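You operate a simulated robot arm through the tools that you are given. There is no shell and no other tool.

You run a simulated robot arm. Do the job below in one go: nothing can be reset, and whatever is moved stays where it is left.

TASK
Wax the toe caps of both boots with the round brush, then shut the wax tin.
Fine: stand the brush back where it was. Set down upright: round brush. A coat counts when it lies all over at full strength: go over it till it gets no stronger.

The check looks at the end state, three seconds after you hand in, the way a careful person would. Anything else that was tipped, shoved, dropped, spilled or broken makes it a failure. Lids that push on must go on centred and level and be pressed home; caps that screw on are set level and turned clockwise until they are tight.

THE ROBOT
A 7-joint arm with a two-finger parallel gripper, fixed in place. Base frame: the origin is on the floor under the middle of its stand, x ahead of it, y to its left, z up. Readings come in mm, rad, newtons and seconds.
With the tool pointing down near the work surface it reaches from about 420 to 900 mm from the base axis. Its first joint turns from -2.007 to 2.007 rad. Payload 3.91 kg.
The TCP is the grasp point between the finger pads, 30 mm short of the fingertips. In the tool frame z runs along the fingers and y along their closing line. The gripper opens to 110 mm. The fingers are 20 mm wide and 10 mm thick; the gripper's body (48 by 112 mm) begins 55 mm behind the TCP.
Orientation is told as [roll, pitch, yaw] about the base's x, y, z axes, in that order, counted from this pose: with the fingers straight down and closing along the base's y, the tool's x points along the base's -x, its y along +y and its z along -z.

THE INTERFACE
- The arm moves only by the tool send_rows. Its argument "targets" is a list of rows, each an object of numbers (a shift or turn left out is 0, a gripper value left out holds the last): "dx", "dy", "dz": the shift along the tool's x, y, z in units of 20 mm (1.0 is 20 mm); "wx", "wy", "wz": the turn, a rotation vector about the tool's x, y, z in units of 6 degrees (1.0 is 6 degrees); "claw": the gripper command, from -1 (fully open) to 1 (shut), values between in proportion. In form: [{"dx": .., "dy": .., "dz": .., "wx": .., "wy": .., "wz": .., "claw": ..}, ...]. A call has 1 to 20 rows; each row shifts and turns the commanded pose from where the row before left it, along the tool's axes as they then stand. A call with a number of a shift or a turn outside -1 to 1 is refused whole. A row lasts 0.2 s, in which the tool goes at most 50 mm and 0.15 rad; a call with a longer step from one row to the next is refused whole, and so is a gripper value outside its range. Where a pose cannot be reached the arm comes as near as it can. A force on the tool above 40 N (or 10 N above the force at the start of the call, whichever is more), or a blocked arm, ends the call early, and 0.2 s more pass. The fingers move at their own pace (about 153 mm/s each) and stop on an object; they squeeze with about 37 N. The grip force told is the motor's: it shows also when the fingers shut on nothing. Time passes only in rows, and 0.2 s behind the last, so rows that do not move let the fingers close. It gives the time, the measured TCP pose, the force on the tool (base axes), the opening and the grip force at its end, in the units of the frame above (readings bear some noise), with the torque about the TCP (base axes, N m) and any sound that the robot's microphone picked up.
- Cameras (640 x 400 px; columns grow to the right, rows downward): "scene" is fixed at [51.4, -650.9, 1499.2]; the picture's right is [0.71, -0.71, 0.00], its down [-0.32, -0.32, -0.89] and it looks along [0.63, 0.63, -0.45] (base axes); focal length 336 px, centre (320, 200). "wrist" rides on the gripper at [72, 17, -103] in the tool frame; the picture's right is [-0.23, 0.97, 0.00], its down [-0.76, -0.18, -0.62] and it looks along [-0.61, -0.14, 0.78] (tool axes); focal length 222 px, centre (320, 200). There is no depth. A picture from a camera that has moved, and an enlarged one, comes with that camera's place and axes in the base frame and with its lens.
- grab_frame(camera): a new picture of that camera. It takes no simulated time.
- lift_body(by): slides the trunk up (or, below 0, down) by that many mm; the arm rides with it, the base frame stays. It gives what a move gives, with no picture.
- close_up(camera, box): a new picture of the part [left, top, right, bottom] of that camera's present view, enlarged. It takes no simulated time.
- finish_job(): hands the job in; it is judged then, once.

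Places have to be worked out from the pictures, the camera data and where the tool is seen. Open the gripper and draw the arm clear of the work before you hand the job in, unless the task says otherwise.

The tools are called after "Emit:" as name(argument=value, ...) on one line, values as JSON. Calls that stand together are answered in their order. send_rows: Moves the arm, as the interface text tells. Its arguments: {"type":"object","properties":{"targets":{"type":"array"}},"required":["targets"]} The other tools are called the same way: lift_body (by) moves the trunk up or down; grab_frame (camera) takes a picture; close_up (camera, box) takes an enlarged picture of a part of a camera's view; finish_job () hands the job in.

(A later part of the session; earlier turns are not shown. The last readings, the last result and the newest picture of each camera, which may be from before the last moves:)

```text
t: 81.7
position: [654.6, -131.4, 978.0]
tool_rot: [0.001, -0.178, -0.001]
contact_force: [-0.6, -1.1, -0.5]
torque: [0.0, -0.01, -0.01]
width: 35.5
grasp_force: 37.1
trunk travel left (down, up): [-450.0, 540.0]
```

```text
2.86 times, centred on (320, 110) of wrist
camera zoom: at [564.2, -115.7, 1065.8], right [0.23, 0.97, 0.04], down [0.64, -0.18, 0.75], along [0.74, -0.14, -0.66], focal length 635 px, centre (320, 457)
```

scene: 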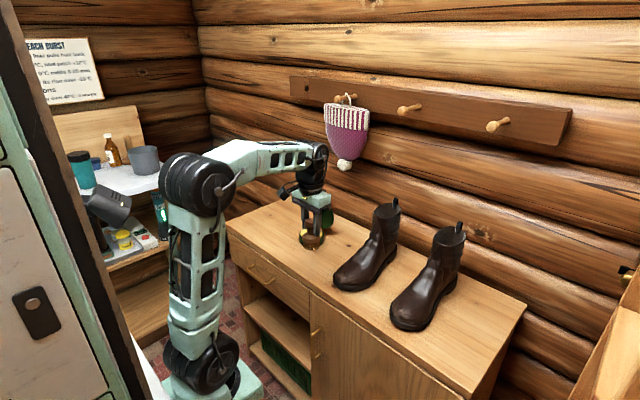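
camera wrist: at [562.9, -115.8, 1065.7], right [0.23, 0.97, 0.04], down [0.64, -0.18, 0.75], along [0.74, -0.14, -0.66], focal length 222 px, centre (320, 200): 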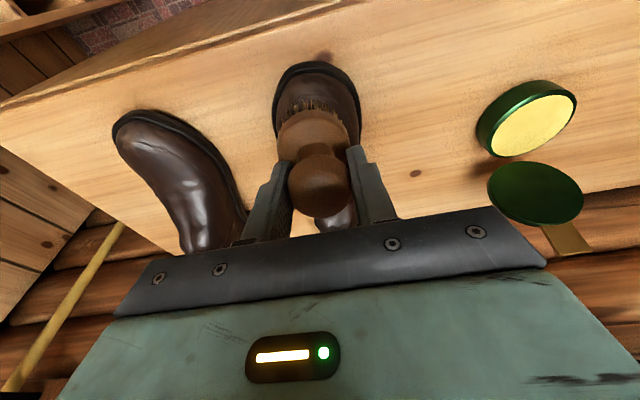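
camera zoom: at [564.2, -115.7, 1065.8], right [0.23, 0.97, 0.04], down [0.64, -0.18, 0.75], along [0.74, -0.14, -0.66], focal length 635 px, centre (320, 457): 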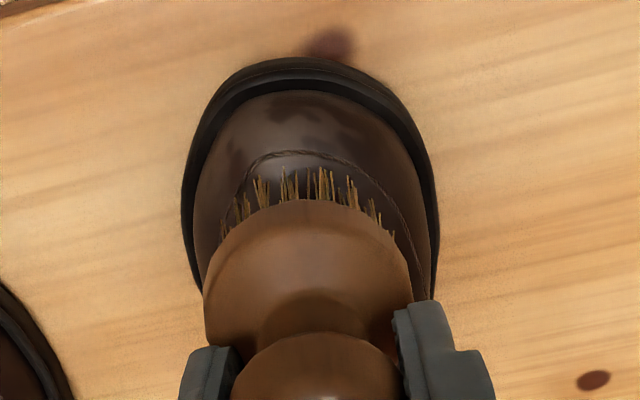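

A yellow coat patch appeared on the toe. I move the brush out of the way to study the patch's extent.

Emit:
send_rows(targets=[{"dx": 1}, {"dx": 1}, {"dx": 1}, {"dx": 1}, {"dx": 1}, {}])

Emit:
close_up(camera="scene", box=[335, 245, 385, 295])

Emit:
grab_frame(camera="wrist")

```text
t: 83.1
position: [554.7, -133.0, 957.4]
tool_rot: [-0.002, -0.178, -0.002]
contact_force: [1.0, -0.5, -0.4]
torque: [0.0, 0.0, 0.0]
width: 35.4
grasp_force: 36.6
trunk travel left (down, up): [-450.0, 540.0]
```

```text
8.00 times, centred on (360, 270) of scene
camera zoom: at [51.4, -650.9, 1499.2], right [0.71, -0.71, 0.0], down [-0.32, -0.32, -0.89], along [0.63, 0.63, -0.45], focal length 2685 px, centre (0, -360)
```

zoom: 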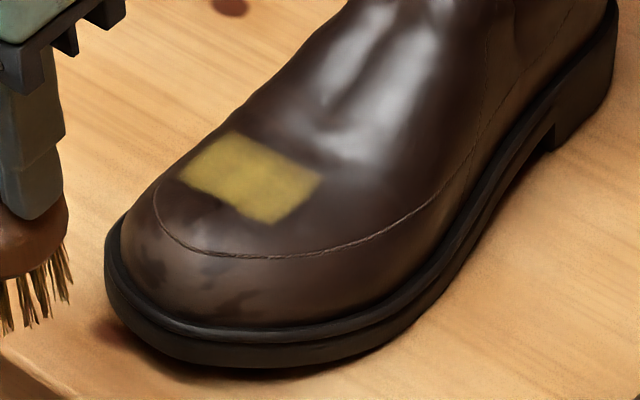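

```text
taken
camera wrist: at [464.3, -116.1, 1046.7], right [0.23, 0.97, 0.04], down [0.64, -0.18, 0.75], along [0.74, -0.14, -0.66], focal length 222 px, centre (320, 200)
```

wrist: 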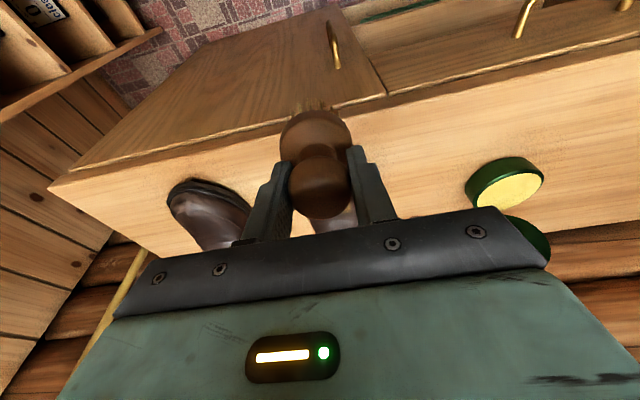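

The coat shows where the bristles touched. To plan the tilts I want the toe's side profile, so I go back to a side-looking pose (tool tilted 45°, at y≈+120) and look at the boots along the bench.

Emit:
send_rows(targets=[{"dy": 1, "wy": -0.5}, {"dy": 1, "wy": -0.5}, {"dy": 1, "wy": -0.5}, {"dy": 1, "wy": -0.5}, {"dy": 1, "wy": -0.5}, {"dy": 1, "wy": -0.5}, {"dy": 1, "wy": -0.5}, {"dy": 1, "wy": -0.5}, {"dy": 1, "wy": -0.5}, {"dy": 1, "wy": -0.5}, {"dy": 1, "wy": -0.5}, {"dy": 1, "wy": -0.3}, {"dx": -0.5, "dz": 0.5}, {"dx": -0.4, "dz": 0.9}, {"dx": -0.4, "dz": 0.8}, {}])

Emit:
grab_frame(camera="wrist")

```text
t: 86.5
position: [604.3, 106.4, 947.5]
tool_rot: [0.0, -0.784, -0.002]
contact_force: [-0.2, 0.1, -0.9]
torque: [-0.02, 0.0, 0.04]
width: 35.7
grasp_force: 37.5
trunk travel left (down, up): [-450.0, 540.0]
```

```text
taken
camera wrist: at [479.5, 123.6, 968.0], right [0.16, 0.97, 0.16], down [0.1, -0.18, 0.98], along [0.98, -0.14, -0.12], focal length 222 px, centre (320, 200)
```

wrist: 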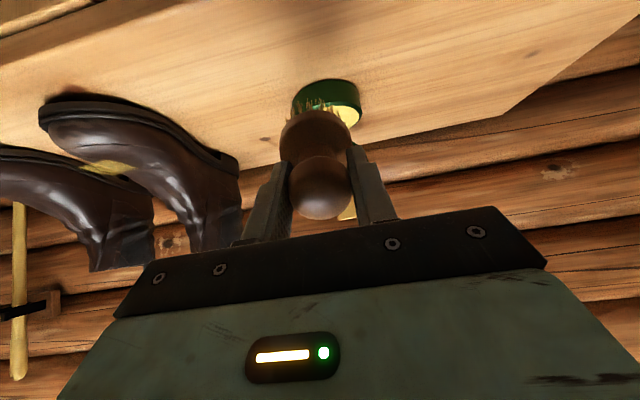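

Emit:
close_up(camera="wrist", box=[20, 80, 180, 220])

Emit:
close_up(camera="wrist", box=[260, 70, 380, 220])

```text
2.86 times, centred on (100, 150) of wrist
camera zoom: at [479.5, 123.6, 968.0], right [0.16, 0.97, 0.16], down [0.1, -0.18, 0.98], along [0.98, -0.14, -0.12], focal length 635 px, centre (949, 343)
```

zoom: 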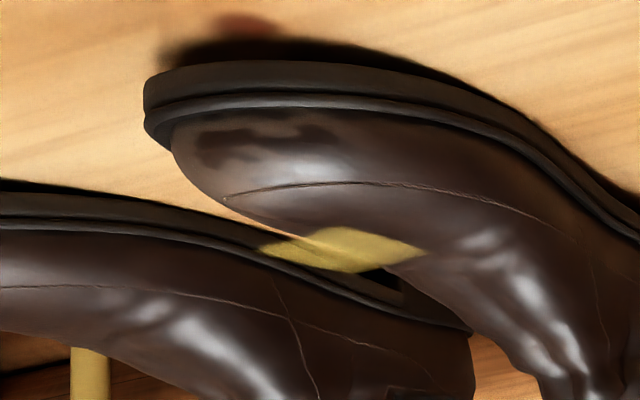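

```text
2.67 times, centred on (320, 145) of wrist
camera zoom: at [479.5, 123.6, 968.0], right [0.16, 0.97, 0.16], down [0.1, -0.18, 0.98], along [0.98, -0.14, -0.12], focal length 592 px, centre (320, 347)
```

zoom: 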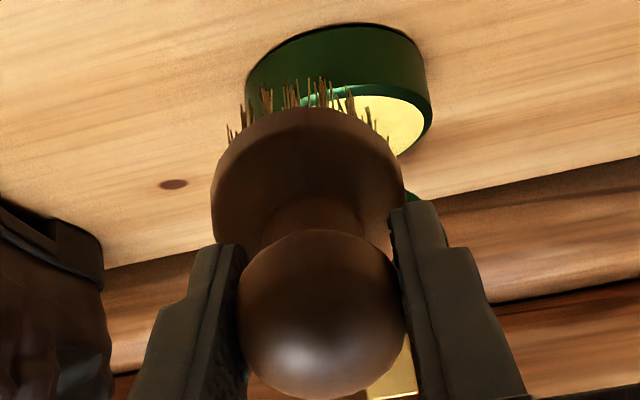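

The side view shows the coat as a neat rectangular patch on top of the toe, so the toe cap's coat area seems to be about 32 × 43 mm there (x≈673–706, y≈−157…−115). I return over boot 1 at the 10° tilt to go over it again and watch whether it spreads or gets stronger.

Emit:
send_rows(targets=[{"dx": 0.4, "dz": -0.8}, {"dy": -1, "wy": 0.5}, {"dy": -1, "wy": 0.5}, {"dy": -1, "wy": 0.5}, {"dy": -1, "wy": 0.5}, {"dy": -1, "wy": 0.5}, {"dy": -1, "wy": 0.5}, {"dy": -1, "wy": 0.5}, {"dy": -1, "wy": 0.5}, {"dy": -1, "wy": 0.5}, {"dy": -1, "wy": 0.5}, {"dy": -1, "wy": 0.5}, {"dy": -1, "wy": 0.3}, {}])

```text
t: 89.5
position: [589.9, -134.3, 951.6]
tool_rot: [0.002, -0.178, -0.001]
contact_force: [-0.5, 0.0, -0.9]
torque: [0.01, 0.0, -0.02]
width: 35.4
grasp_force: 37.0
trunk travel left (down, up): [-450.0, 540.0]
```

Emit:
send_rows(targets=[{"dx": -0.813, "dz": 0.112, "dy": -0.085}, {"dx": -0.813, "dz": 0.112}, {"dx": -0.813, "dz": 0.112}, {"dx": -0.813, "dz": 0.112}, {"dx": -0.813, "dz": 0.112}, {"dz": 0.4}, {"dz": 0.2}, {}])

Emit:
close_up(camera="scene", box=[325, 225, 385, 285])

Emit:
close_up(camera="wrist", box=[240, 40, 400, 180])

```text
t: 91.3
position: [671.9, -134.5, 943.1]
tool_rot: [0.001, -0.178, -0.003]
contact_force: [0.3, -0.1, -0.7]
torque: [-0.02, 0.01, 0.0]
width: 35.3
grasp_force: 37.5
trunk travel left (down, up): [-450.0, 540.0]
```

```text
6.67 times, centred on (355, 255) of scene
camera zoom: at [51.4, -650.9, 1499.2], right [0.71, -0.71, 0.0], down [-0.32, -0.32, -0.89], along [0.63, 0.63, -0.45], focal length 2238 px, centre (87, -167)
```

zoom: 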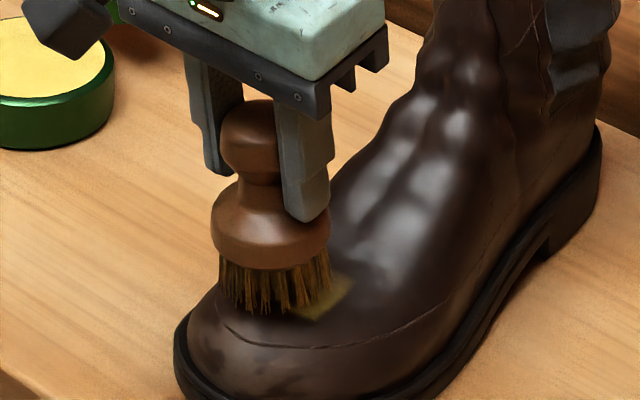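

```text
2.86 times, centred on (320, 110) of wrist
camera zoom: at [581.4, -118.3, 1031.7], right [0.23, 0.97, 0.04], down [0.64, -0.18, 0.75], along [0.74, -0.14, -0.66], focal length 635 px, centre (320, 457)
```

zoom: 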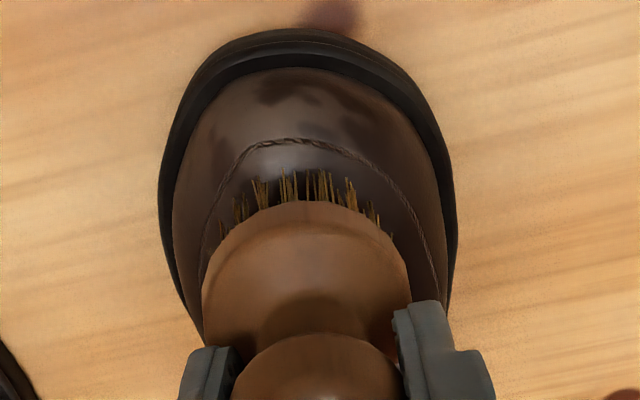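

Emit:
send_rows(targets=[{"dz": 0.2}, {"dz": 0.08}, {}])

Emit:
send_rows(targets=[{"dz": 0.07}, {}])

Emit:
send_rows(targets=[{"dz": 0.07}, {}])

```text
t: 92.1
position: [673.4, -134.0, 938.5]
tool_rot: [0.0, -0.177, -0.001]
contact_force: [0.9, 0.0, -1.1]
torque: [0.03, 0.01, 0.0]
width: 35.8
grasp_force: 36.6
trunk travel left (down, up): [-450.0, 540.0]
```

```text
t: 92.7
position: [672.1, -133.9, 936.4]
tool_rot: [0.002, -0.177, 0.001]
contact_force: [-0.8, 0.1, -0.2]
torque: [-0.04, -0.01, 0.01]
width: 35.5
grasp_force: 36.6
trunk travel left (down, up): [-450.0, 540.0]
```

```text
t: 93.3
position: [672.9, -134.0, 936.1]
tool_rot: [0.0, -0.179, -0.003]
contact_force: [0.5, 0.0, -0.8]
torque: [-0.02, -0.02, -0.02]
width: 35.6
grasp_force: 37.2
trunk travel left (down, up): [-450.0, 540.0]
```

Emit:
send_rows(targets=[{"dz": 0.07}, {}])

Emit:
send_rows(targets=[{"dz": 0.07}, {}])

Emit:
send_rows(targets=[{"dz": 0.06}, {}])

```text
t: 93.9
position: [674.3, -134.1, 934.8]
tool_rot: [0.0, -0.178, -0.002]
contact_force: [-0.6, -0.4, -0.9]
torque: [0.02, 0.0, -0.03]
width: 35.4
grasp_force: 37.3
trunk travel left (down, up): [-450.0, 540.0]
```

```text
t: 94.5
position: [674.4, -133.4, 932.6]
tool_rot: [0.0, -0.179, 0.001]
contact_force: [-0.7, 0.4, 6.5]
torque: [0.02, 0.14, 0.0]
width: 35.5
grasp_force: 36.6
trunk travel left (down, up): [-450.0, 540.0]
```

```text
t: 95.1
position: [673.3, -132.9, 932.8]
tool_rot: [0.0, -0.183, -0.001]
contact_force: [-0.3, -1.8, 15.7]
torque: [-0.09, 0.14, -0.01]
width: 35.4
grasp_force: 36.7
trunk travel left (down, up): [-450.0, 540.0]
```

Contact is at TCP z≈933 with the pressure toward the front edge, so the cap top is flatter than my tilt. I lift, reduce the tilt to about 3°, and centre the brush over the patch at [690, −136].

Emit:
send_rows(targets=[{"dz": -0.6}, {"wy": 0.6, "dx": -0.3}, {"wy": 0.6, "dx": -0.3, "dy": -0.1}, {"dz": 0.3}, {"dz": 0.1}, {}])

Emit:
send_rows(targets=[{"dz": 0.06}, {}])

Emit:
send_rows(targets=[{"dz": 0.06}, {}])

```text
t: 96.5
position: [683.9, -136.5, 937.5]
tool_rot: [-0.001, -0.052, -0.003]
contact_force: [0.1, 0.6, -0.5]
torque: [0.01, 0.02, 0.0]
width: 35.5
grasp_force: 37.3
trunk travel left (down, up): [-450.0, 540.0]
```

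```text
t: 97.1
position: [684.4, -136.5, 936.6]
tool_rot: [0.0, -0.052, -0.001]
contact_force: [0.4, -0.1, -0.8]
torque: [0.03, 0.01, -0.01]
width: 35.4
grasp_force: 37.3
trunk travel left (down, up): [-450.0, 540.0]
```

```text
t: 97.7
position: [684.1, -137.1, 935.1]
tool_rot: [0.002, -0.054, -0.003]
contact_force: [-0.9, -0.9, 3.0]
torque: [0.0, -0.04, 0.02]
width: 35.6
grasp_force: 37.4
trunk travel left (down, up): [-450.0, 540.0]
```

Light contact at z≈935. I press slightly and rub back and forth across the patch.

Emit:
send_rows(targets=[{"dz": 0.03}, {"dy": 0.3}, {"dy": 0.3}, {"dy": -0.3}, {"dy": -0.3}, {"dy": -0.3}, {"dy": -0.3}, {"dy": 0.3}, {"dy": 0.3}, {"dx": 0.25}, {"dx": 0.25}, {"dx": -0.25}, {"dx": -0.25}, {"dx": -0.25}, {"dx": 0.25}, {"dy": 0.3}, {"dy": -0.3}, {"dy": -0.3}, {"dy": 0.3}])

Emit:
send_rows(targets=[{"dz": -0.3}, {"dz": -1}, {"dz": -1}, {"dx": 1}, {"dx": 1}, {"dx": 1}, {"dx": 1}, {"dx": 1}, {}])

Emit:
close_up(camera="scene", box=[335, 245, 385, 295])

```text
t: 101.7
position: [683.9, -137.8, 934.5]
tool_rot: [0.001, -0.052, -0.002]
contact_force: [-0.1, -0.3, -0.7]
torque: [0.02, 0.02, 0.0]
width: 35.5
grasp_force: 37.1
trunk travel left (down, up): [-450.0, 540.0]
```

```text
t: 103.7
position: [581.4, -138.9, 974.2]
tool_rot: [0.0, -0.051, 0.0]
contact_force: [0.5, 0.4, -0.2]
torque: [0.0, 0.02, 0.01]
width: 35.5
grasp_force: 37.2
trunk travel left (down, up): [-450.0, 540.0]
```

```text
8.00 times, centred on (360, 270) of scene
camera zoom: at [51.4, -650.9, 1499.2], right [0.71, -0.71, 0.0], down [-0.32, -0.32, -0.89], along [0.63, 0.63, -0.45], focal length 2685 px, centre (0, -360)
```

zoom: 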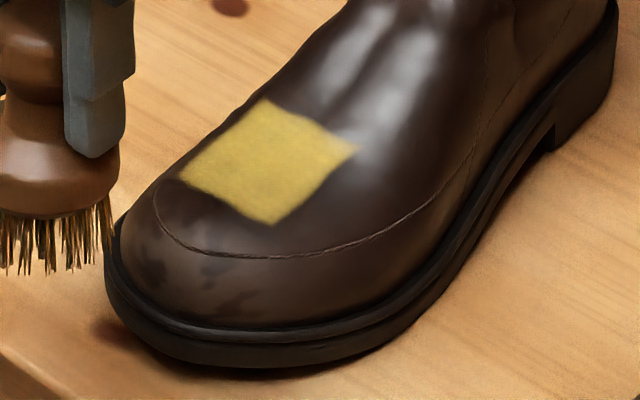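

The patch grew toward the ankle where the brush reached (rear edge now x≈725), while its front (x≈669) and side edges (y≈−158, −115) stayed put as straight lines. I go over the rear part with a bit more tilt, to find where the area ends.

Emit:
send_rows(targets=[{"wy": -1}, {"wy": -1}, {"dx": -1}, {"dx": -1}, {"dx": -1}, {"dx": -1}, {"dx": -1}, {}])

```text
t: 105.5
position: [678.9, -137.1, 1001.8]
tool_rot: [0.001, -0.262, -0.001]
contact_force: [0.1, 0.1, -0.9]
torque: [-0.02, 0.03, 0.03]
width: 35.7
grasp_force: 36.2
trunk travel left (down, up): [-450.0, 540.0]
```

Emit:
send_rows(targets=[{"dz": 0.9, "dx": 0.12}, {"dz": 0.9, "dx": 0.12}, {"dz": 0.7}, {}])

Emit:
close_up(camera="scene", box=[325, 225, 385, 285])

```text
t: 106.5
position: [686.1, -136.6, 952.4]
tool_rot: [-0.001, -0.261, -0.003]
contact_force: [0.2, -0.8, -0.7]
torque: [0.03, 0.01, -0.01]
width: 35.4
grasp_force: 36.9
trunk travel left (down, up): [-450.0, 540.0]
```

```text
6.67 times, centred on (355, 255) of scene
camera zoom: at [51.4, -650.9, 1499.2], right [0.71, -0.71, 0.0], down [-0.32, -0.32, -0.89], along [0.63, 0.63, -0.45], focal length 2238 px, centre (87, -167)
```

zoom: 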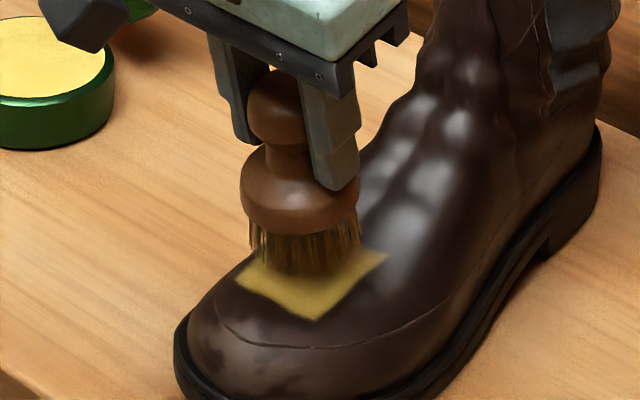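

Emit:
send_rows(targets=[{"dz": 0.12}, {"dz": 0.12}, {}])

Emit:
send_rows(targets=[{"dz": 0.1}, {}])

Emit:
send_rows(targets=[{"dz": 0.1}, {}])

```text
t: 107.3
position: [689.3, -136.9, 946.8]
tool_rot: [-0.001, -0.262, -0.001]
contact_force: [0.4, -0.5, -0.1]
torque: [-0.06, 0.02, 0.01]
width: 35.6
grasp_force: 37.3
trunk travel left (down, up): [-450.0, 540.0]
```

```text
t: 107.9
position: [688.6, -136.1, 945.6]
tool_rot: [0.0, -0.261, -0.002]
contact_force: [0.3, -0.2, -1.0]
torque: [0.01, -0.03, -0.02]
width: 35.4
grasp_force: 37.6
trunk travel left (down, up): [-450.0, 540.0]
```

```text
t: 108.5
position: [688.6, -137.0, 943.9]
tool_rot: [0.0, -0.262, 0.0]
contact_force: [-0.6, 0.1, -0.5]
torque: [-0.01, 0.03, 0.04]
width: 35.2
grasp_force: 36.6
trunk travel left (down, up): [-450.0, 540.0]
```

Emit:
send_rows(targets=[{"dz": 0.09}, {}])

Emit:
send_rows(targets=[{"dz": 0.09}, {}])

Emit:
send_rows(targets=[{"dz": 0.09}, {}])

Emit:
close_up(camera="scene", box=[325, 225, 385, 285])

```text
t: 109.1
position: [690.3, -137.1, 941.0]
tool_rot: [-0.001, -0.261, -0.002]
contact_force: [0.1, 0.0, -0.1]
torque: [0.01, 0.0, -0.02]
width: 35.4
grasp_force: 36.7
trunk travel left (down, up): [-450.0, 540.0]
```

```text
t: 109.7
position: [689.4, -137.5, 941.1]
tool_rot: [0.001, -0.262, -0.002]
contact_force: [0.1, 0.0, -1.4]
torque: [-0.04, 0.01, -0.02]
width: 35.5
grasp_force: 37.1
trunk travel left (down, up): [-450.0, 540.0]
```

```text
t: 110.3
position: [689.4, -136.5, 939.3]
tool_rot: [0.0, -0.263, -0.002]
contact_force: [-1.9, -1.6, 10.7]
torque: [-0.17, -0.23, -0.07]
width: 35.8
grasp_force: 37.2
trunk travel left (down, up): [-450.0, 540.0]
```

```text
6.67 times, centred on (355, 255) of scene
camera zoom: at [51.4, -650.9, 1499.2], right [0.71, -0.71, 0.0], down [-0.32, -0.32, -0.89], along [0.63, 0.63, -0.45], focal length 2238 px, centre (87, -167)
```

zoom: 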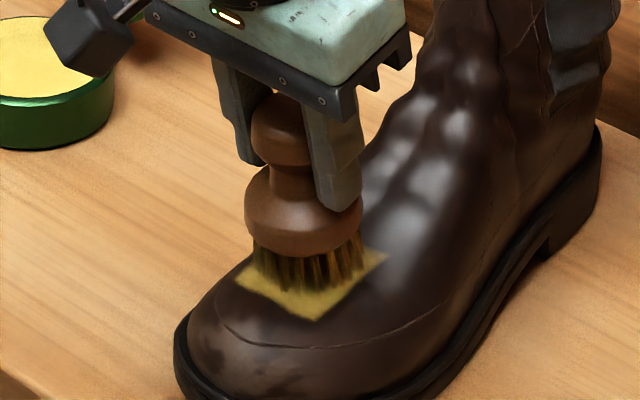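

Contact at the rear part (10.7 N). I rub side to side here, then lift and look.

Emit:
send_rows(targets=[{"dz": -0.01}, {"dy": 0.3}, {"dy": 0.3}, {"dy": -0.3}, {"dy": -0.3}, {"dy": -0.3}, {"dy": -0.3}, {"dy": 0.3}, {"dy": 0.3}, {"dy": 0.3}, {"dy": 0.3}, {"dy": -0.3}, {"dy": -0.3}, {"dy": -0.3}, {"dy": -0.3}, {"dy": 0.3}, {"dy": 0.3}])

Emit:
send_rows(targets=[{"dz": -0.3}, {"dz": -1}, {"dz": -1}, {"dx": 1}, {"dx": 1}, {"dx": 1}, {"dx": 1}, {"dx": 1}, {}])

Emit:
close_up(camera="scene", box=[335, 245, 385, 295])

```text
t: 113.9
position: [690.5, -136.1, 936.2]
tool_rot: [0.0, -0.262, -0.002]
contact_force: [-0.3, -0.2, -1.2]
torque: [-0.02, 0.0, 0.02]
width: 35.6
grasp_force: 36.7
trunk travel left (down, up): [-450.0, 540.0]
```

```text
t: 115.9
position: [581.0, -136.5, 957.0]
tool_rot: [0.0, -0.262, -0.002]
contact_force: [-0.2, 0.0, 0.5]
torque: [0.0, -0.05, 0.01]
width: 35.5
grasp_force: 36.7
trunk travel left (down, up): [-450.0, 540.0]
```

```text
8.00 times, centred on (360, 270) of scene
camera zoom: at [51.4, -650.9, 1499.2], right [0.71, -0.71, 0.0], down [-0.32, -0.32, -0.89], along [0.63, 0.63, -0.45], focal length 2685 px, centre (0, -360)
```

zoom: 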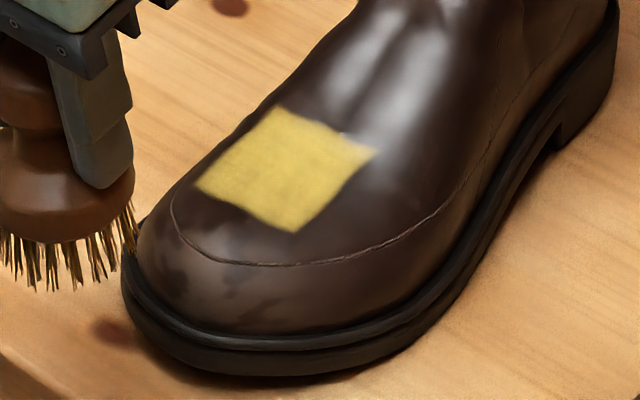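

The rear edge did not grow further, so the toe-cap area is this ~56 × 45 mm rectangle. But boot 1 has slid roughly 9 mm in −y during that last rub, so I must press more lightly and later nudge it back. I look closely at the coat and the boot's position.

Emit:
close_up(camera="scene", box=[345, 250, 375, 280])

Emit:
grab_frame(camera="scene")

Emit:
close_up(camera="scene", box=[320, 190, 480, 340])

```text
13.33 times, centred on (360, 265) of scene
camera zoom: at [51.4, -650.9, 1499.2], right [0.71, -0.71, 0.0], down [-0.32, -0.32, -0.89], along [0.63, 0.63, -0.45], focal length 4475 px, centre (-213, -667)
```

zoom: 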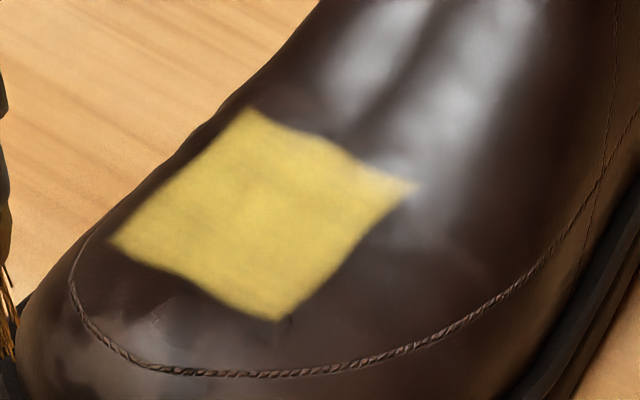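

```text
taken
```

scene: 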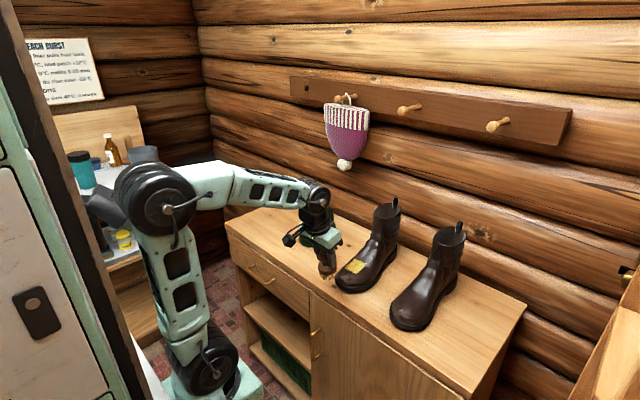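

```text
2.67 times, centred on (400, 265) of scene
camera zoom: at [51.4, -650.9, 1499.2], right [0.71, -0.71, 0.0], down [-0.32, -0.32, -0.89], along [0.63, 0.63, -0.45], focal length 895 px, centre (107, 27)
```

zoom: 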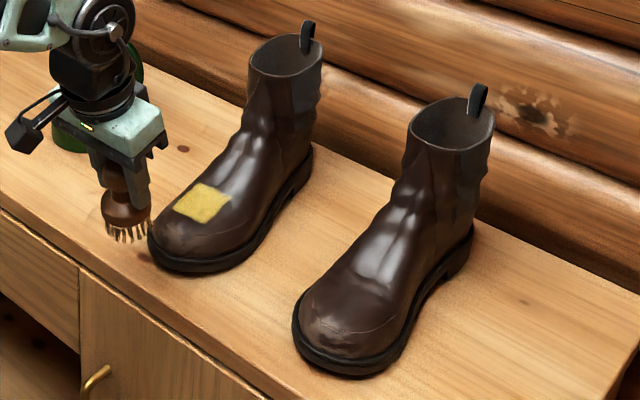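

The boot's heel stayed and only the toe swung about 9 mm; I'll correct that at the end. The coat looks nearly even. I go over it once more with a much lighter touch and 8° tilt, reading the force often.

Emit:
send_rows(targets=[{"wy": 1, "dz": -0.3}, {"wy": 0.17}, {"dx": -0.858, "dz": 0.146, "dy": -0.08}, {"dx": -0.858, "dz": 0.146, "dy": -0.08}, {"dx": -0.858, "dz": 0.146, "dy": -0.08}, {"dx": -0.858, "dz": 0.146, "dy": -0.08}, {"dx": -0.858, "dz": 0.146, "dy": -0.08}, {"dx": -0.858, "dz": 0.146, "dy": -0.08}, {}])

Emit:
send_rows(targets=[{"dz": 0.5}, {"dz": 0.3}, {}])

```text
t: 117.9
position: [686.3, -144.5, 961.0]
tool_rot: [0.001, -0.139, -0.001]
contact_force: [-0.8, -0.3, -0.3]
torque: [0.04, 0.0, 0.0]
width: 35.4
grasp_force: 36.7
trunk travel left (down, up): [-450.0, 540.0]
```

```text
t: 118.7
position: [687.0, -144.7, 944.1]
tool_rot: [-0.001, -0.139, -0.001]
contact_force: [-0.6, 0.9, -1.2]
torque: [0.01, 0.0, 0.05]
width: 35.7
grasp_force: 36.7
trunk travel left (down, up): [-450.0, 540.0]
```

Emit:
send_rows(targets=[{"dz": 0.15}, {"dz": 0.1}, {}])

Emit:
send_rows(targets=[{"dz": 0.05}, {}])

Emit:
send_rows(targets=[{"dz": 0.04}, {}])

```text
t: 119.5
position: [687.9, -144.0, 938.6]
tool_rot: [0.0, -0.14, -0.002]
contact_force: [0.6, 0.3, -0.3]
torque: [0.01, 0.02, 0.02]
width: 35.4
grasp_force: 37.2
trunk travel left (down, up): [-450.0, 540.0]
```

```text
t: 120.1
position: [689.0, -144.7, 937.5]
tool_rot: [0.0, -0.139, -0.002]
contact_force: [0.2, -0.8, -1.1]
torque: [-0.01, 0.01, 0.0]
width: 35.6
grasp_force: 36.9
trunk travel left (down, up): [-450.0, 540.0]
```

```text
t: 120.7
position: [688.4, -145.1, 937.6]
tool_rot: [0.0, -0.141, 0.0]
contact_force: [-0.9, 0.5, -0.4]
torque: [0.0, 0.03, -0.01]
width: 35.5
grasp_force: 36.6
trunk travel left (down, up): [-450.0, 540.0]
```

Emit:
send_rows(targets=[{"dz": 0.03}, {}])

Emit:
send_rows(targets=[{"dz": 0.03}, {}])

Emit:
send_rows(targets=[{"dz": 0.03}, {}])

```text
t: 121.3
position: [689.1, -145.3, 936.2]
tool_rot: [0.0, -0.14, -0.003]
contact_force: [0.0, -0.1, -0.1]
torque: [0.01, 0.02, 0.03]
width: 35.7
grasp_force: 37.4
trunk travel left (down, up): [-450.0, 540.0]
```

```text
t: 121.9
position: [688.4, -146.0, 936.6]
tool_rot: [0.0, -0.139, -0.002]
contact_force: [-0.5, 0.1, -0.8]
torque: [0.0, 0.02, -0.01]
width: 35.4
grasp_force: 37.3
trunk travel left (down, up): [-450.0, 540.0]
```

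```text
t: 122.5
position: [686.9, -147.4, 936.4]
tool_rot: [0.0, -0.141, -0.001]
contact_force: [0.0, 0.7, -1.0]
torque: [-0.02, 0.0, -0.01]
width: 35.5
grasp_force: 37.4
trunk travel left (down, up): [-450.0, 540.0]
```

Emit:
send_rows(targets=[{"dz": 0.04}, {}])

Emit:
send_rows(targets=[{"dz": 0.04}, {}])

Emit:
send_rows(targets=[{"dz": 0.04}, {}])

```text
t: 123.1
position: [687.8, -146.7, 936.4]
tool_rot: [-0.001, -0.141, -0.001]
contact_force: [-0.9, -0.6, -0.9]
torque: [-0.01, 0.04, 0.01]
width: 35.4
grasp_force: 37.6
trunk travel left (down, up): [-450.0, 540.0]
```

```text
t: 123.7
position: [689.3, -145.4, 934.0]
tool_rot: [0.0, -0.141, -0.001]
contact_force: [-2.1, 1.7, 3.6]
torque: [0.03, 0.03, 0.03]
width: 35.4
grasp_force: 36.8
trunk travel left (down, up): [-450.0, 540.0]
```

```text
t: 124.3
position: [688.4, -145.8, 933.1]
tool_rot: [0.0, -0.142, -0.002]
contact_force: [-6.3, 0.7, 12.6]
torque: [0.01, 0.01, 0.01]
width: 35.4
grasp_force: 36.6
trunk travel left (down, up): [-450.0, 540.0]
```

Contact found; I ease back to about 3–4 N and rub in short strokes.

Emit:
send_rows(targets=[{"dz": -0.035}, {"dy": 0.2}, {"dy": 0.2}, {"dy": -0.2}, {"dy": -0.2}, {"dy": -0.2}, {"dy": -0.2}, {"dy": 0.2}, {"dy": 0.2}])

Emit:
close_up(camera="scene", box=[335, 245, 385, 295])

```text
t: 126.3
position: [689.2, -147.9, 932.9]
tool_rot: [-0.002, -0.141, -0.003]
contact_force: [-1.0, -4.3, 1.8]
torque: [-0.22, 0.02, -0.09]
width: 35.4
grasp_force: 36.7
trunk travel left (down, up): [-450.0, 540.0]
```

```text
8.00 times, centred on (360, 270) of scene
camera zoom: at [51.4, -650.9, 1499.2], right [0.71, -0.71, 0.0], down [-0.32, -0.32, -0.89], along [0.63, 0.63, -0.45], focal length 2685 px, centre (0, -360)
```

zoom: 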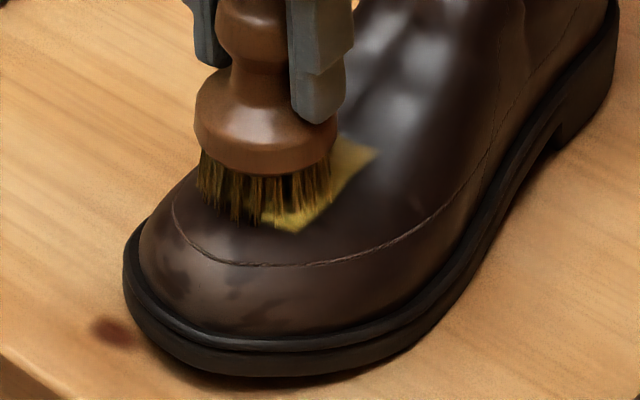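

Force stayed low and the boot did not shift. I continue with a few short strokes in x and y over the area at the same light press.

Emit:
send_rows(targets=[{"dx": 0.2}, {"dx": 0.2}, {"dy": 0.2}, {"dy": 0.2}, {"dy": -0.2}, {"dy": -0.2}, {"dy": -0.2}, {"dy": -0.2}, {"dy": 0.2}, {"dy": 0.2}, {"dx": -0.2}, {"dx": -0.2}])

Emit:
send_rows(targets=[{"dz": -0.3}, {"dz": -1}, {"dz": -1}, {"dx": 1}, {"dx": 1}, {"dx": 1}, {"dx": 1}, {"dx": 1}, {}])

Emit:
close_up(camera="scene", box=[345, 250, 375, 280])

Emit:
close_up(camera="scene", box=[335, 245, 385, 295])

```text
t: 128.9
position: [688.0, -145.0, 934.6]
tool_rot: [0.0, -0.135, -0.002]
contact_force: [-7.4, 1.1, 3.1]
torque: [0.15, 0.47, 0.04]
width: 35.3
grasp_force: 36.7
trunk travel left (down, up): [-450.0, 540.0]
```

```text
t: 130.9
position: [583.9, -145.6, 964.4]
tool_rot: [0.0, -0.14, -0.003]
contact_force: [0.0, 0.3, 0.0]
torque: [0.0, 0.02, 0.0]
width: 35.4
grasp_force: 37.2
trunk travel left (down, up): [-450.0, 540.0]
```

```text
13.33 times, centred on (360, 265) of scene
camera zoom: at [51.4, -650.9, 1499.2], right [0.71, -0.71, 0.0], down [-0.32, -0.32, -0.89], along [0.63, 0.63, -0.45], focal length 4475 px, centre (-213, -667)
```

zoom: 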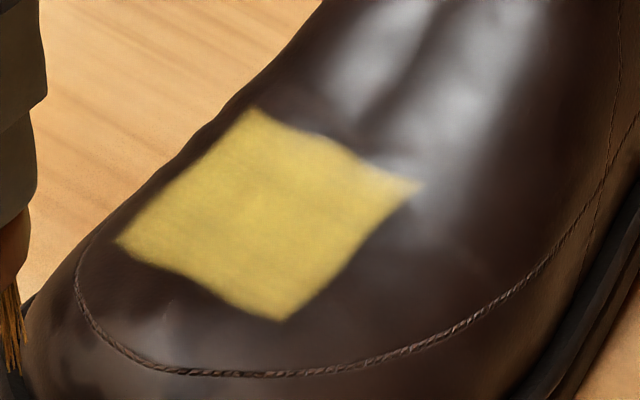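

```text
8.00 times, centred on (360, 270) of scene
camera zoom: at [51.4, -650.9, 1499.2], right [0.71, -0.71, 0.0], down [-0.32, -0.32, -0.89], along [0.63, 0.63, -0.45], focal length 2685 px, centre (0, -360)
```

zoom: 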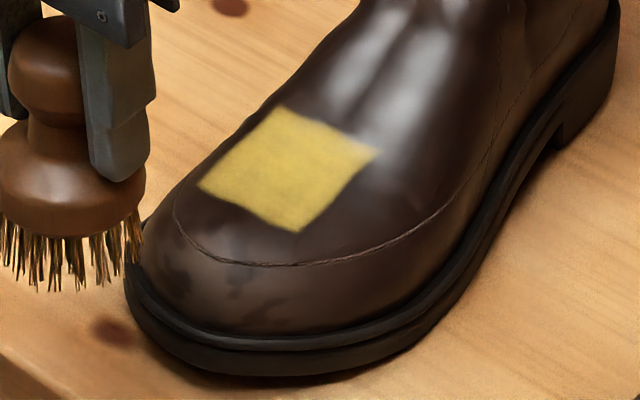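

The coat colour has not changed, so it seems saturated. Before boot 2 I reload the brush: back to upright, up, and over to the tin.

Emit:
send_rows(targets=[{"wy": 1, "dz": -0.8}, {"wy": 0.34}, {"dy": 1}, {"dy": 1}, {"dy": 1}, {"dy": 1}, {"dy": 1}, {"dy": 1}, {"dy": 1}, {"dy": 1}, {"dy": 1}, {"dy": 1}, {"dy": 1}, {"dy": 1}, {"dy": 0.86}, {}])

```text
t: 134.3
position: [581.7, 112.3, 981.7]
tool_rot: [0.0, 0.001, -0.001]
contact_force: [0.7, -0.1, -0.7]
torque: [0.0, 0.02, 0.04]
width: 35.5
grasp_force: 36.8
trunk travel left (down, up): [-450.0, 540.0]
```

Emit:
send_rows(targets=[{"dx": -0.91}, {"dx": -0.91}, {"dx": -0.91}, {"dx": -0.91}, {"dx": -0.91}, {"dx": -0.91}, {"dx": -0.91}, {"dx": -0.91}, {"dx": -0.91}, {"dx": -0.91}, {"dz": 0.9}, {"dz": 0.9}, {"dz": 0.9}, {"dz": 0.4}, {}])

Emit:
close_up(camera="scene", box=[280, 195, 340, 250])

```text
t: 137.5
position: [763.4, 109.5, 918.4]
tool_rot: [0.0, 0.001, -0.002]
contact_force: [-0.1, -0.4, -1.2]
torque: [0.01, 0.04, -0.03]
width: 35.4
grasp_force: 37.1
trunk travel left (down, up): [-450.0, 540.0]
```

```text
7.27 times, centred on (310, 222) of scene
camera zoom: at [51.4, -650.9, 1499.2], right [0.71, -0.71, 0.0], down [-0.32, -0.32, -0.89], along [0.63, 0.63, -0.45], focal length 2441 px, centre (393, 36)
```

zoom: 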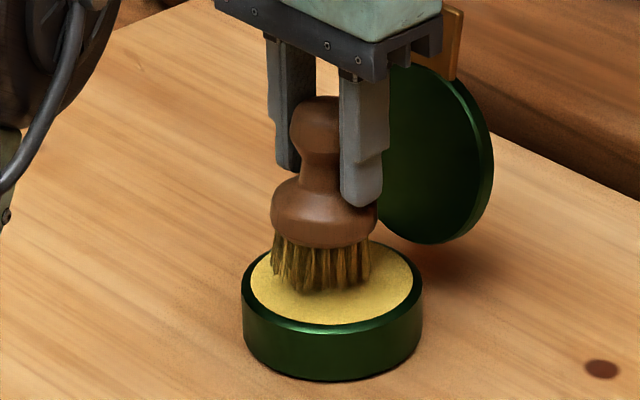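

The brush seems to have pitched a few degrees in the grip (its bottom toward −x). I press it flat on the wax, stroking only along y, which also helps to square it.

Emit:
send_rows(targets=[{"dz": 0.15}, {"dz": 0.1}, {}])

Emit:
send_rows(targets=[{"dz": 0.06}, {}])

Emit:
send_rows(targets=[{"dz": 0.06}, {}])

```text
t: 138.3
position: [763.4, 110.5, 913.4]
tool_rot: [0.001, 0.002, -0.001]
contact_force: [0.5, -1.1, -0.4]
torque: [-0.01, 0.01, 0.01]
width: 35.5
grasp_force: 36.8
trunk travel left (down, up): [-450.0, 540.0]
```

```text
t: 138.9
position: [762.9, 109.9, 912.4]
tool_rot: [-0.001, 0.003, -0.003]
contact_force: [0.1, -0.4, 0.2]
torque: [0.0, 0.04, -0.04]
width: 35.2
grasp_force: 37.2
trunk travel left (down, up): [-450.0, 540.0]
```

```text
t: 139.5
position: [763.4, 111.4, 910.6]
tool_rot: [0.0, 0.002, -0.002]
contact_force: [0.5, -0.4, -0.2]
torque: [0.04, -0.02, 0.01]
width: 35.5
grasp_force: 36.5
trunk travel left (down, up): [-450.0, 540.0]
```

Emit:
send_rows(targets=[{"dz": 0.06}, {}])

Emit:
send_rows(targets=[{"dz": 0.06}, {}])

Emit:
close_up(camera="scene", box=[280, 195, 340, 250])

Emit:
close_up(camera="wrist", box=[220, 30, 420, 230])

```text
t: 140.1
position: [763.4, 111.2, 910.2]
tool_rot: [0.001, 0.002, -0.003]
contact_force: [-0.5, 0.9, -1.3]
torque: [0.02, 0.01, 0.0]
width: 35.6
grasp_force: 36.6
trunk travel left (down, up): [-450.0, 540.0]
```

```text
t: 140.7
position: [762.4, 111.1, 909.7]
tool_rot: [0.001, 0.0, -0.003]
contact_force: [0.5, 0.1, 2.1]
torque: [-0.03, -0.03, -0.02]
width: 35.6
grasp_force: 37.1
trunk travel left (down, up): [-450.0, 540.0]
```

```text
7.27 times, centred on (310, 222) of scene
camera zoom: at [51.4, -650.9, 1499.2], right [0.71, -0.71, 0.0], down [-0.32, -0.32, -0.89], along [0.63, 0.63, -0.45], focal length 2441 px, centre (393, 36)
```

zoom: 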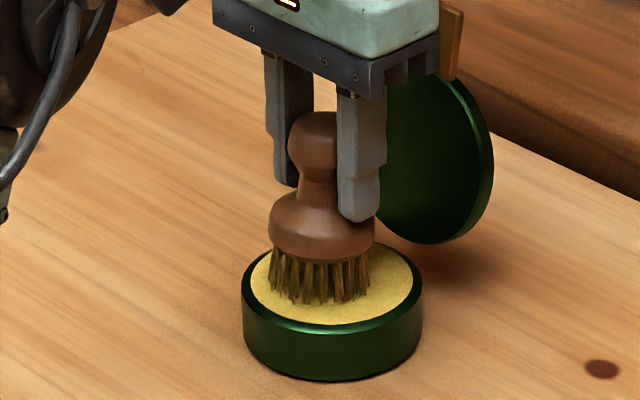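

```text
2.00 times, centred on (320, 130) of wrist
camera zoom: at [690.8, 128.3, 1012.1], right [0.23, 0.97, 0.0], down [0.76, -0.18, 0.62], along [0.61, -0.14, -0.78], focal length 444 px, centre (320, 340)
```

zoom: 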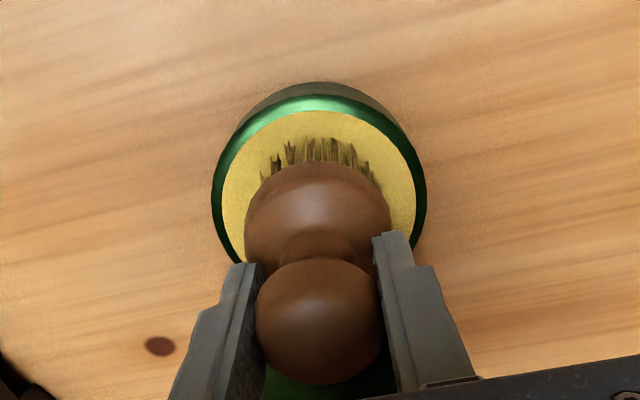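

Contact now begins at TCP z≈909.7, so the brush has slipped ~4 mm up and ~6° in pitch in the grip. I press down a bit more on the flat wax to square it up and load it, stroking in y only.

Emit:
send_rows(targets=[{"dz": 0.05}, {"dz": 0.05}, {}])

Emit:
close_up(camera="wrist", box=[220, 30, 420, 230])

```text
t: 141.5
position: [764.7, 112.2, 909.4]
tool_rot: [0.001, -0.002, -0.002]
contact_force: [-5.3, 0.0, 17.9]
torque: [-0.03, 0.03, 0.05]
width: 35.5
grasp_force: 36.2
trunk travel left (down, up): [-450.0, 540.0]
```

```text
2.00 times, centred on (320, 130) of wrist
camera zoom: at [691.0, 128.2, 1011.5], right [0.23, 0.97, 0.0], down [0.76, -0.18, 0.62], along [0.61, -0.14, -0.78], focal length 444 px, centre (320, 340)
```

zoom: 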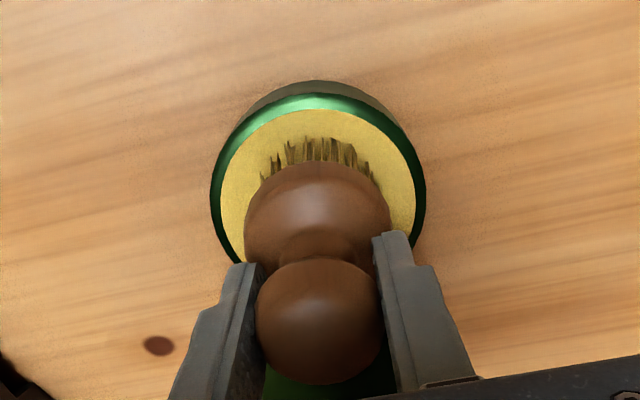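

The rear edge is bearing. I drag the tool ~8 mm toward −x under this press, so friction on the wax rotates the brush back square in the grip.

Emit:
send_rows(targets=[{"dx": 0.1}, {"dx": 0.1}, {"dx": 0.1}, {"dx": 0.1}, {}])

Emit:
close_up(camera="wrist", box=[220, 30, 420, 230])

Emit:
close_up(camera="scene", box=[280, 195, 340, 250])

```text
t: 142.7
position: [755.6, 111.3, 906.9]
tool_rot: [0.0, 0.002, -0.003]
contact_force: [9.6, -1.6, 11.2]
torque: [-0.08, -0.89, -0.06]
width: 35.6
grasp_force: 37.2
trunk travel left (down, up): [-450.0, 540.0]
```

```text
2.00 times, centred on (320, 130) of wrist
camera zoom: at [683.2, 128.4, 1010.0], right [0.23, 0.97, 0.0], down [0.76, -0.18, 0.62], along [0.61, -0.14, -0.78], focal length 444 px, centre (320, 340)
```

zoom: 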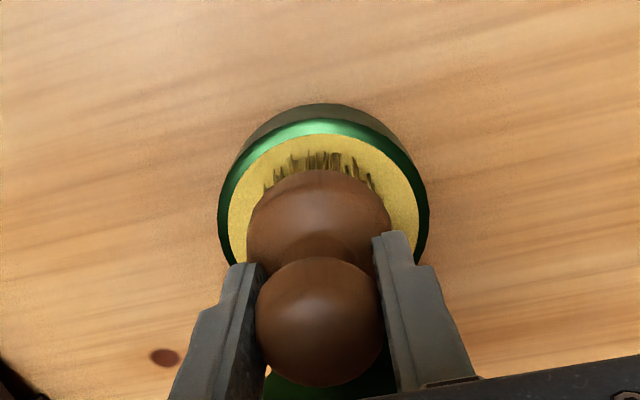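

```text
7.27 times, centred on (310, 222) of scene
camera zoom: at [51.4, -650.9, 1499.2], right [0.71, -0.71, 0.0], down [-0.32, -0.32, -0.89], along [0.63, 0.63, -0.45], focal length 2441 px, centre (393, 36)
```

zoom: 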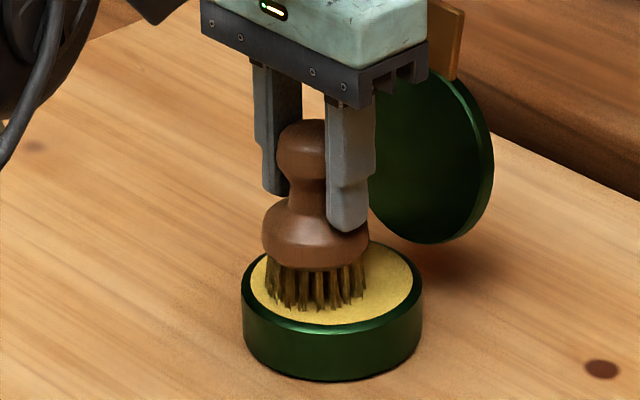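

It is squaring up. I continue a few more millimetres.

Emit:
send_rows(targets=[{"dx": 0.1}, {"dx": 0.1}, {"dx": 0.1}, {}])

Emit:
close_up(camera="wrist", box=[220, 30, 420, 230])

Emit:
close_up(camera="scene", box=[280, 195, 340, 250])

```text
t: 143.7
position: [748.8, 110.7, 907.5]
tool_rot: [0.001, 0.002, -0.003]
contact_force: [4.9, 0.1, 8.2]
torque: [-0.01, -0.42, 0.0]
width: 35.8
grasp_force: 36.7
trunk travel left (down, up): [-450.0, 540.0]
```

```text
2.00 times, centred on (320, 130) of wrist
camera zoom: at [676.8, 128.1, 1009.9], right [0.23, 0.97, 0.0], down [0.76, -0.18, 0.62], along [0.61, -0.14, -0.78], focal length 444 px, centre (320, 340)
```

zoom: 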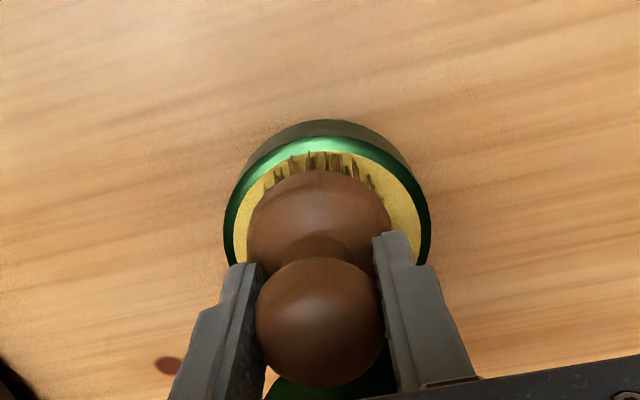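

```text
7.27 times, centred on (310, 222) of scene
camera zoom: at [51.4, -650.9, 1499.2], right [0.71, -0.71, 0.0], down [-0.32, -0.32, -0.89], along [0.63, 0.63, -0.45], focal length 2441 px, centre (393, 36)
```

zoom: 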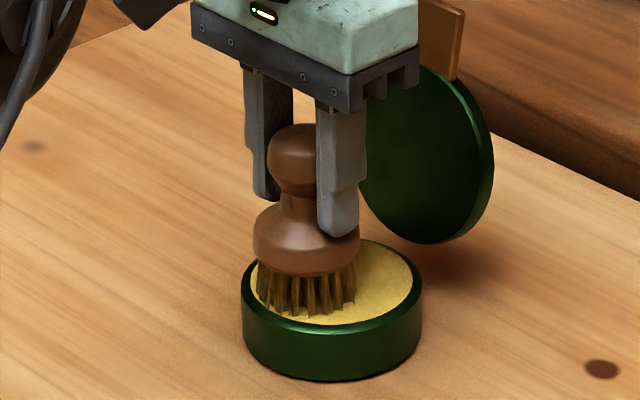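

The brush is upright in the grip again and freshly loaded. I lift, back out, and travel high to boot 2 for a look from above its toe.

Emit:
send_rows(targets=[{"dz": -0.3}, {"dz": -1}, {"dz": -1}, {"dz": -1}, {"dx": 1, "dz": -0.5}, {"dx": 1}, {"dx": 1}, {"dx": 1}, {"dx": 1}, {"dx": 1}, {"dx": 1}, {"dx": 1}, {}])

Emit:
send_rows(targets=[{"dy": -1}, {"dy": -1}, {"dy": -1}, {"dy": -1}, {"dy": -1}, {"dy": -1}, {"dy": -1}, {"dy": -1}, {"dy": -1}, {"dy": -1}, {"dy": -1}, {"dy": -1}, {"dy": -1}, {"dy": -1}, {"dy": -1}, {"dy": -1}, {"dy": -1}, {"dy": -1}, {"dy": -1}, {"dy": -1}])

Emit:
grab_frame(camera="wrist")

Emit:
close_up(camera="scene", box=[270, 180, 350, 250])

```text
t: 146.5
position: [589.1, 113.2, 982.9]
tool_rot: [0.0, 0.0, -0.001]
contact_force: [0.8, 0.1, -0.5]
torque: [-0.02, 0.01, 0.02]
width: 35.5
grasp_force: 36.7
trunk travel left (down, up): [-450.0, 540.0]
```

```text
t: 150.7
position: [590.7, -288.7, 982.0]
tool_rot: [0.0, 0.002, -0.001]
contact_force: [-0.3, -0.6, -0.7]
torque: [-0.02, -0.03, 0.03]
width: 35.4
grasp_force: 37.1
trunk travel left (down, up): [-450.0, 540.0]
```

```text
taken
camera wrist: at [517.0, -272.6, 1085.3], right [0.23, 0.97, 0.0], down [0.76, -0.18, 0.62], along [0.61, -0.14, -0.78], focal length 222 px, centre (320, 200)
```

wrist: 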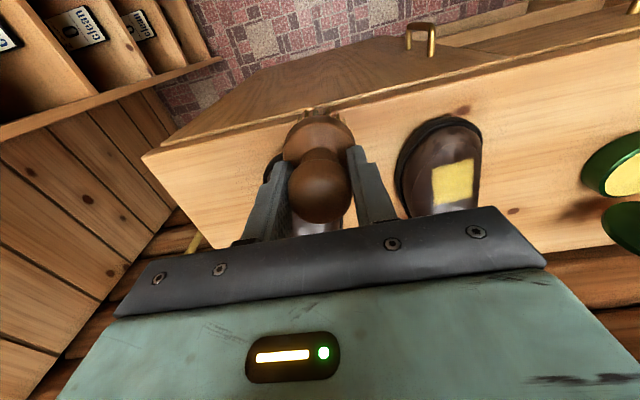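

```text
5.71 times, centred on (310, 215) of scene
camera zoom: at [51.4, -650.9, 1499.2], right [0.71, -0.71, 0.0], down [-0.32, -0.32, -0.89], along [0.63, 0.63, -0.45], focal length 1918 px, centre (377, 114)
```

zoom: 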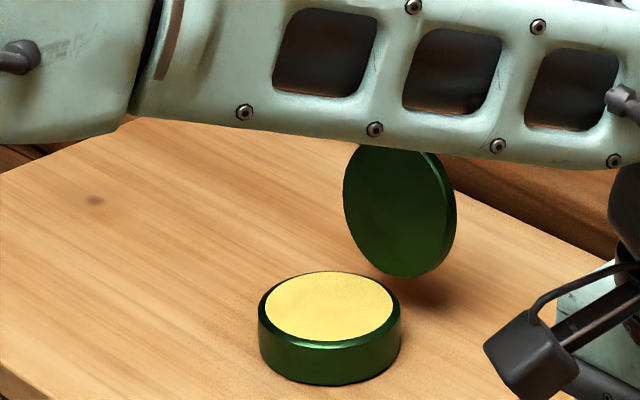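

Here boot 1's patch is in clear view from the wrist camera; I zoom in to locate it exactly relative to the boot.

Emit:
close_up(camera="wrist", box=[380, 90, 500, 220])

```text
3.08 times, centred on (440, 155) of wrist
camera zoom: at [517.0, -272.6, 1085.3], right [0.23, 0.97, 0.0], down [0.76, -0.18, 0.62], along [0.61, -0.14, -0.78], focal length 684 px, centre (-49, 338)
```

zoom: 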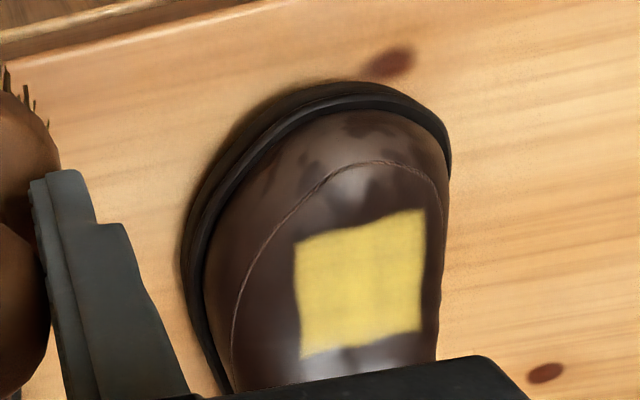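

The patch on boot 1 is a clean rectangle centred ≈[706, −148] now, i.e. about 70 mm behind the toe tip. To place boot 2's area the same way, I shift further in −y so that boot 2 is visible beside the brush.

Emit:
send_rows(targets=[{"dy": -1}, {"dy": -1}, {"dy": -1}, {"dy": -1}, {"dy": -1}, {"dy": -1}, {"dy": -1}, {"dy": -1}, {"dy": -1}, {}])

Emit:
grab_frame(camera="wrist")

Emit:
close_up(camera="wrist", box=[370, 80, 510, 230])

```text
t: 152.9
position: [587.2, -470.2, 982.5]
tool_rot: [0.0, -0.001, -0.004]
contact_force: [0.0, 0.4, -1.0]
torque: [0.02, -0.02, -0.01]
width: 35.6
grasp_force: 36.9
trunk travel left (down, up): [-450.0, 540.0]
```

```text
taken
camera wrist: at [515.7, -452.9, 1084.7], right [0.23, 0.97, 0.0], down [0.76, -0.18, 0.62], along [0.61, -0.14, -0.78], focal length 222 px, centre (320, 200)
```

wrist: 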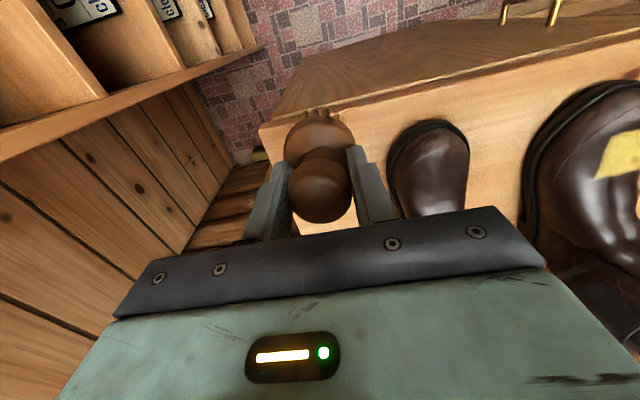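

```text
2.67 times, centred on (440, 155) of wrist
camera zoom: at [515.7, -452.9, 1084.7], right [0.23, 0.97, 0.0], down [0.76, -0.18, 0.62], along [0.61, -0.14, -0.78], focal length 592 px, centre (0, 320)
```

zoom: 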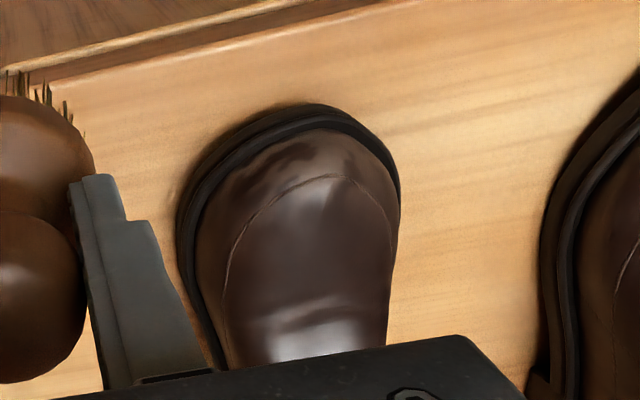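

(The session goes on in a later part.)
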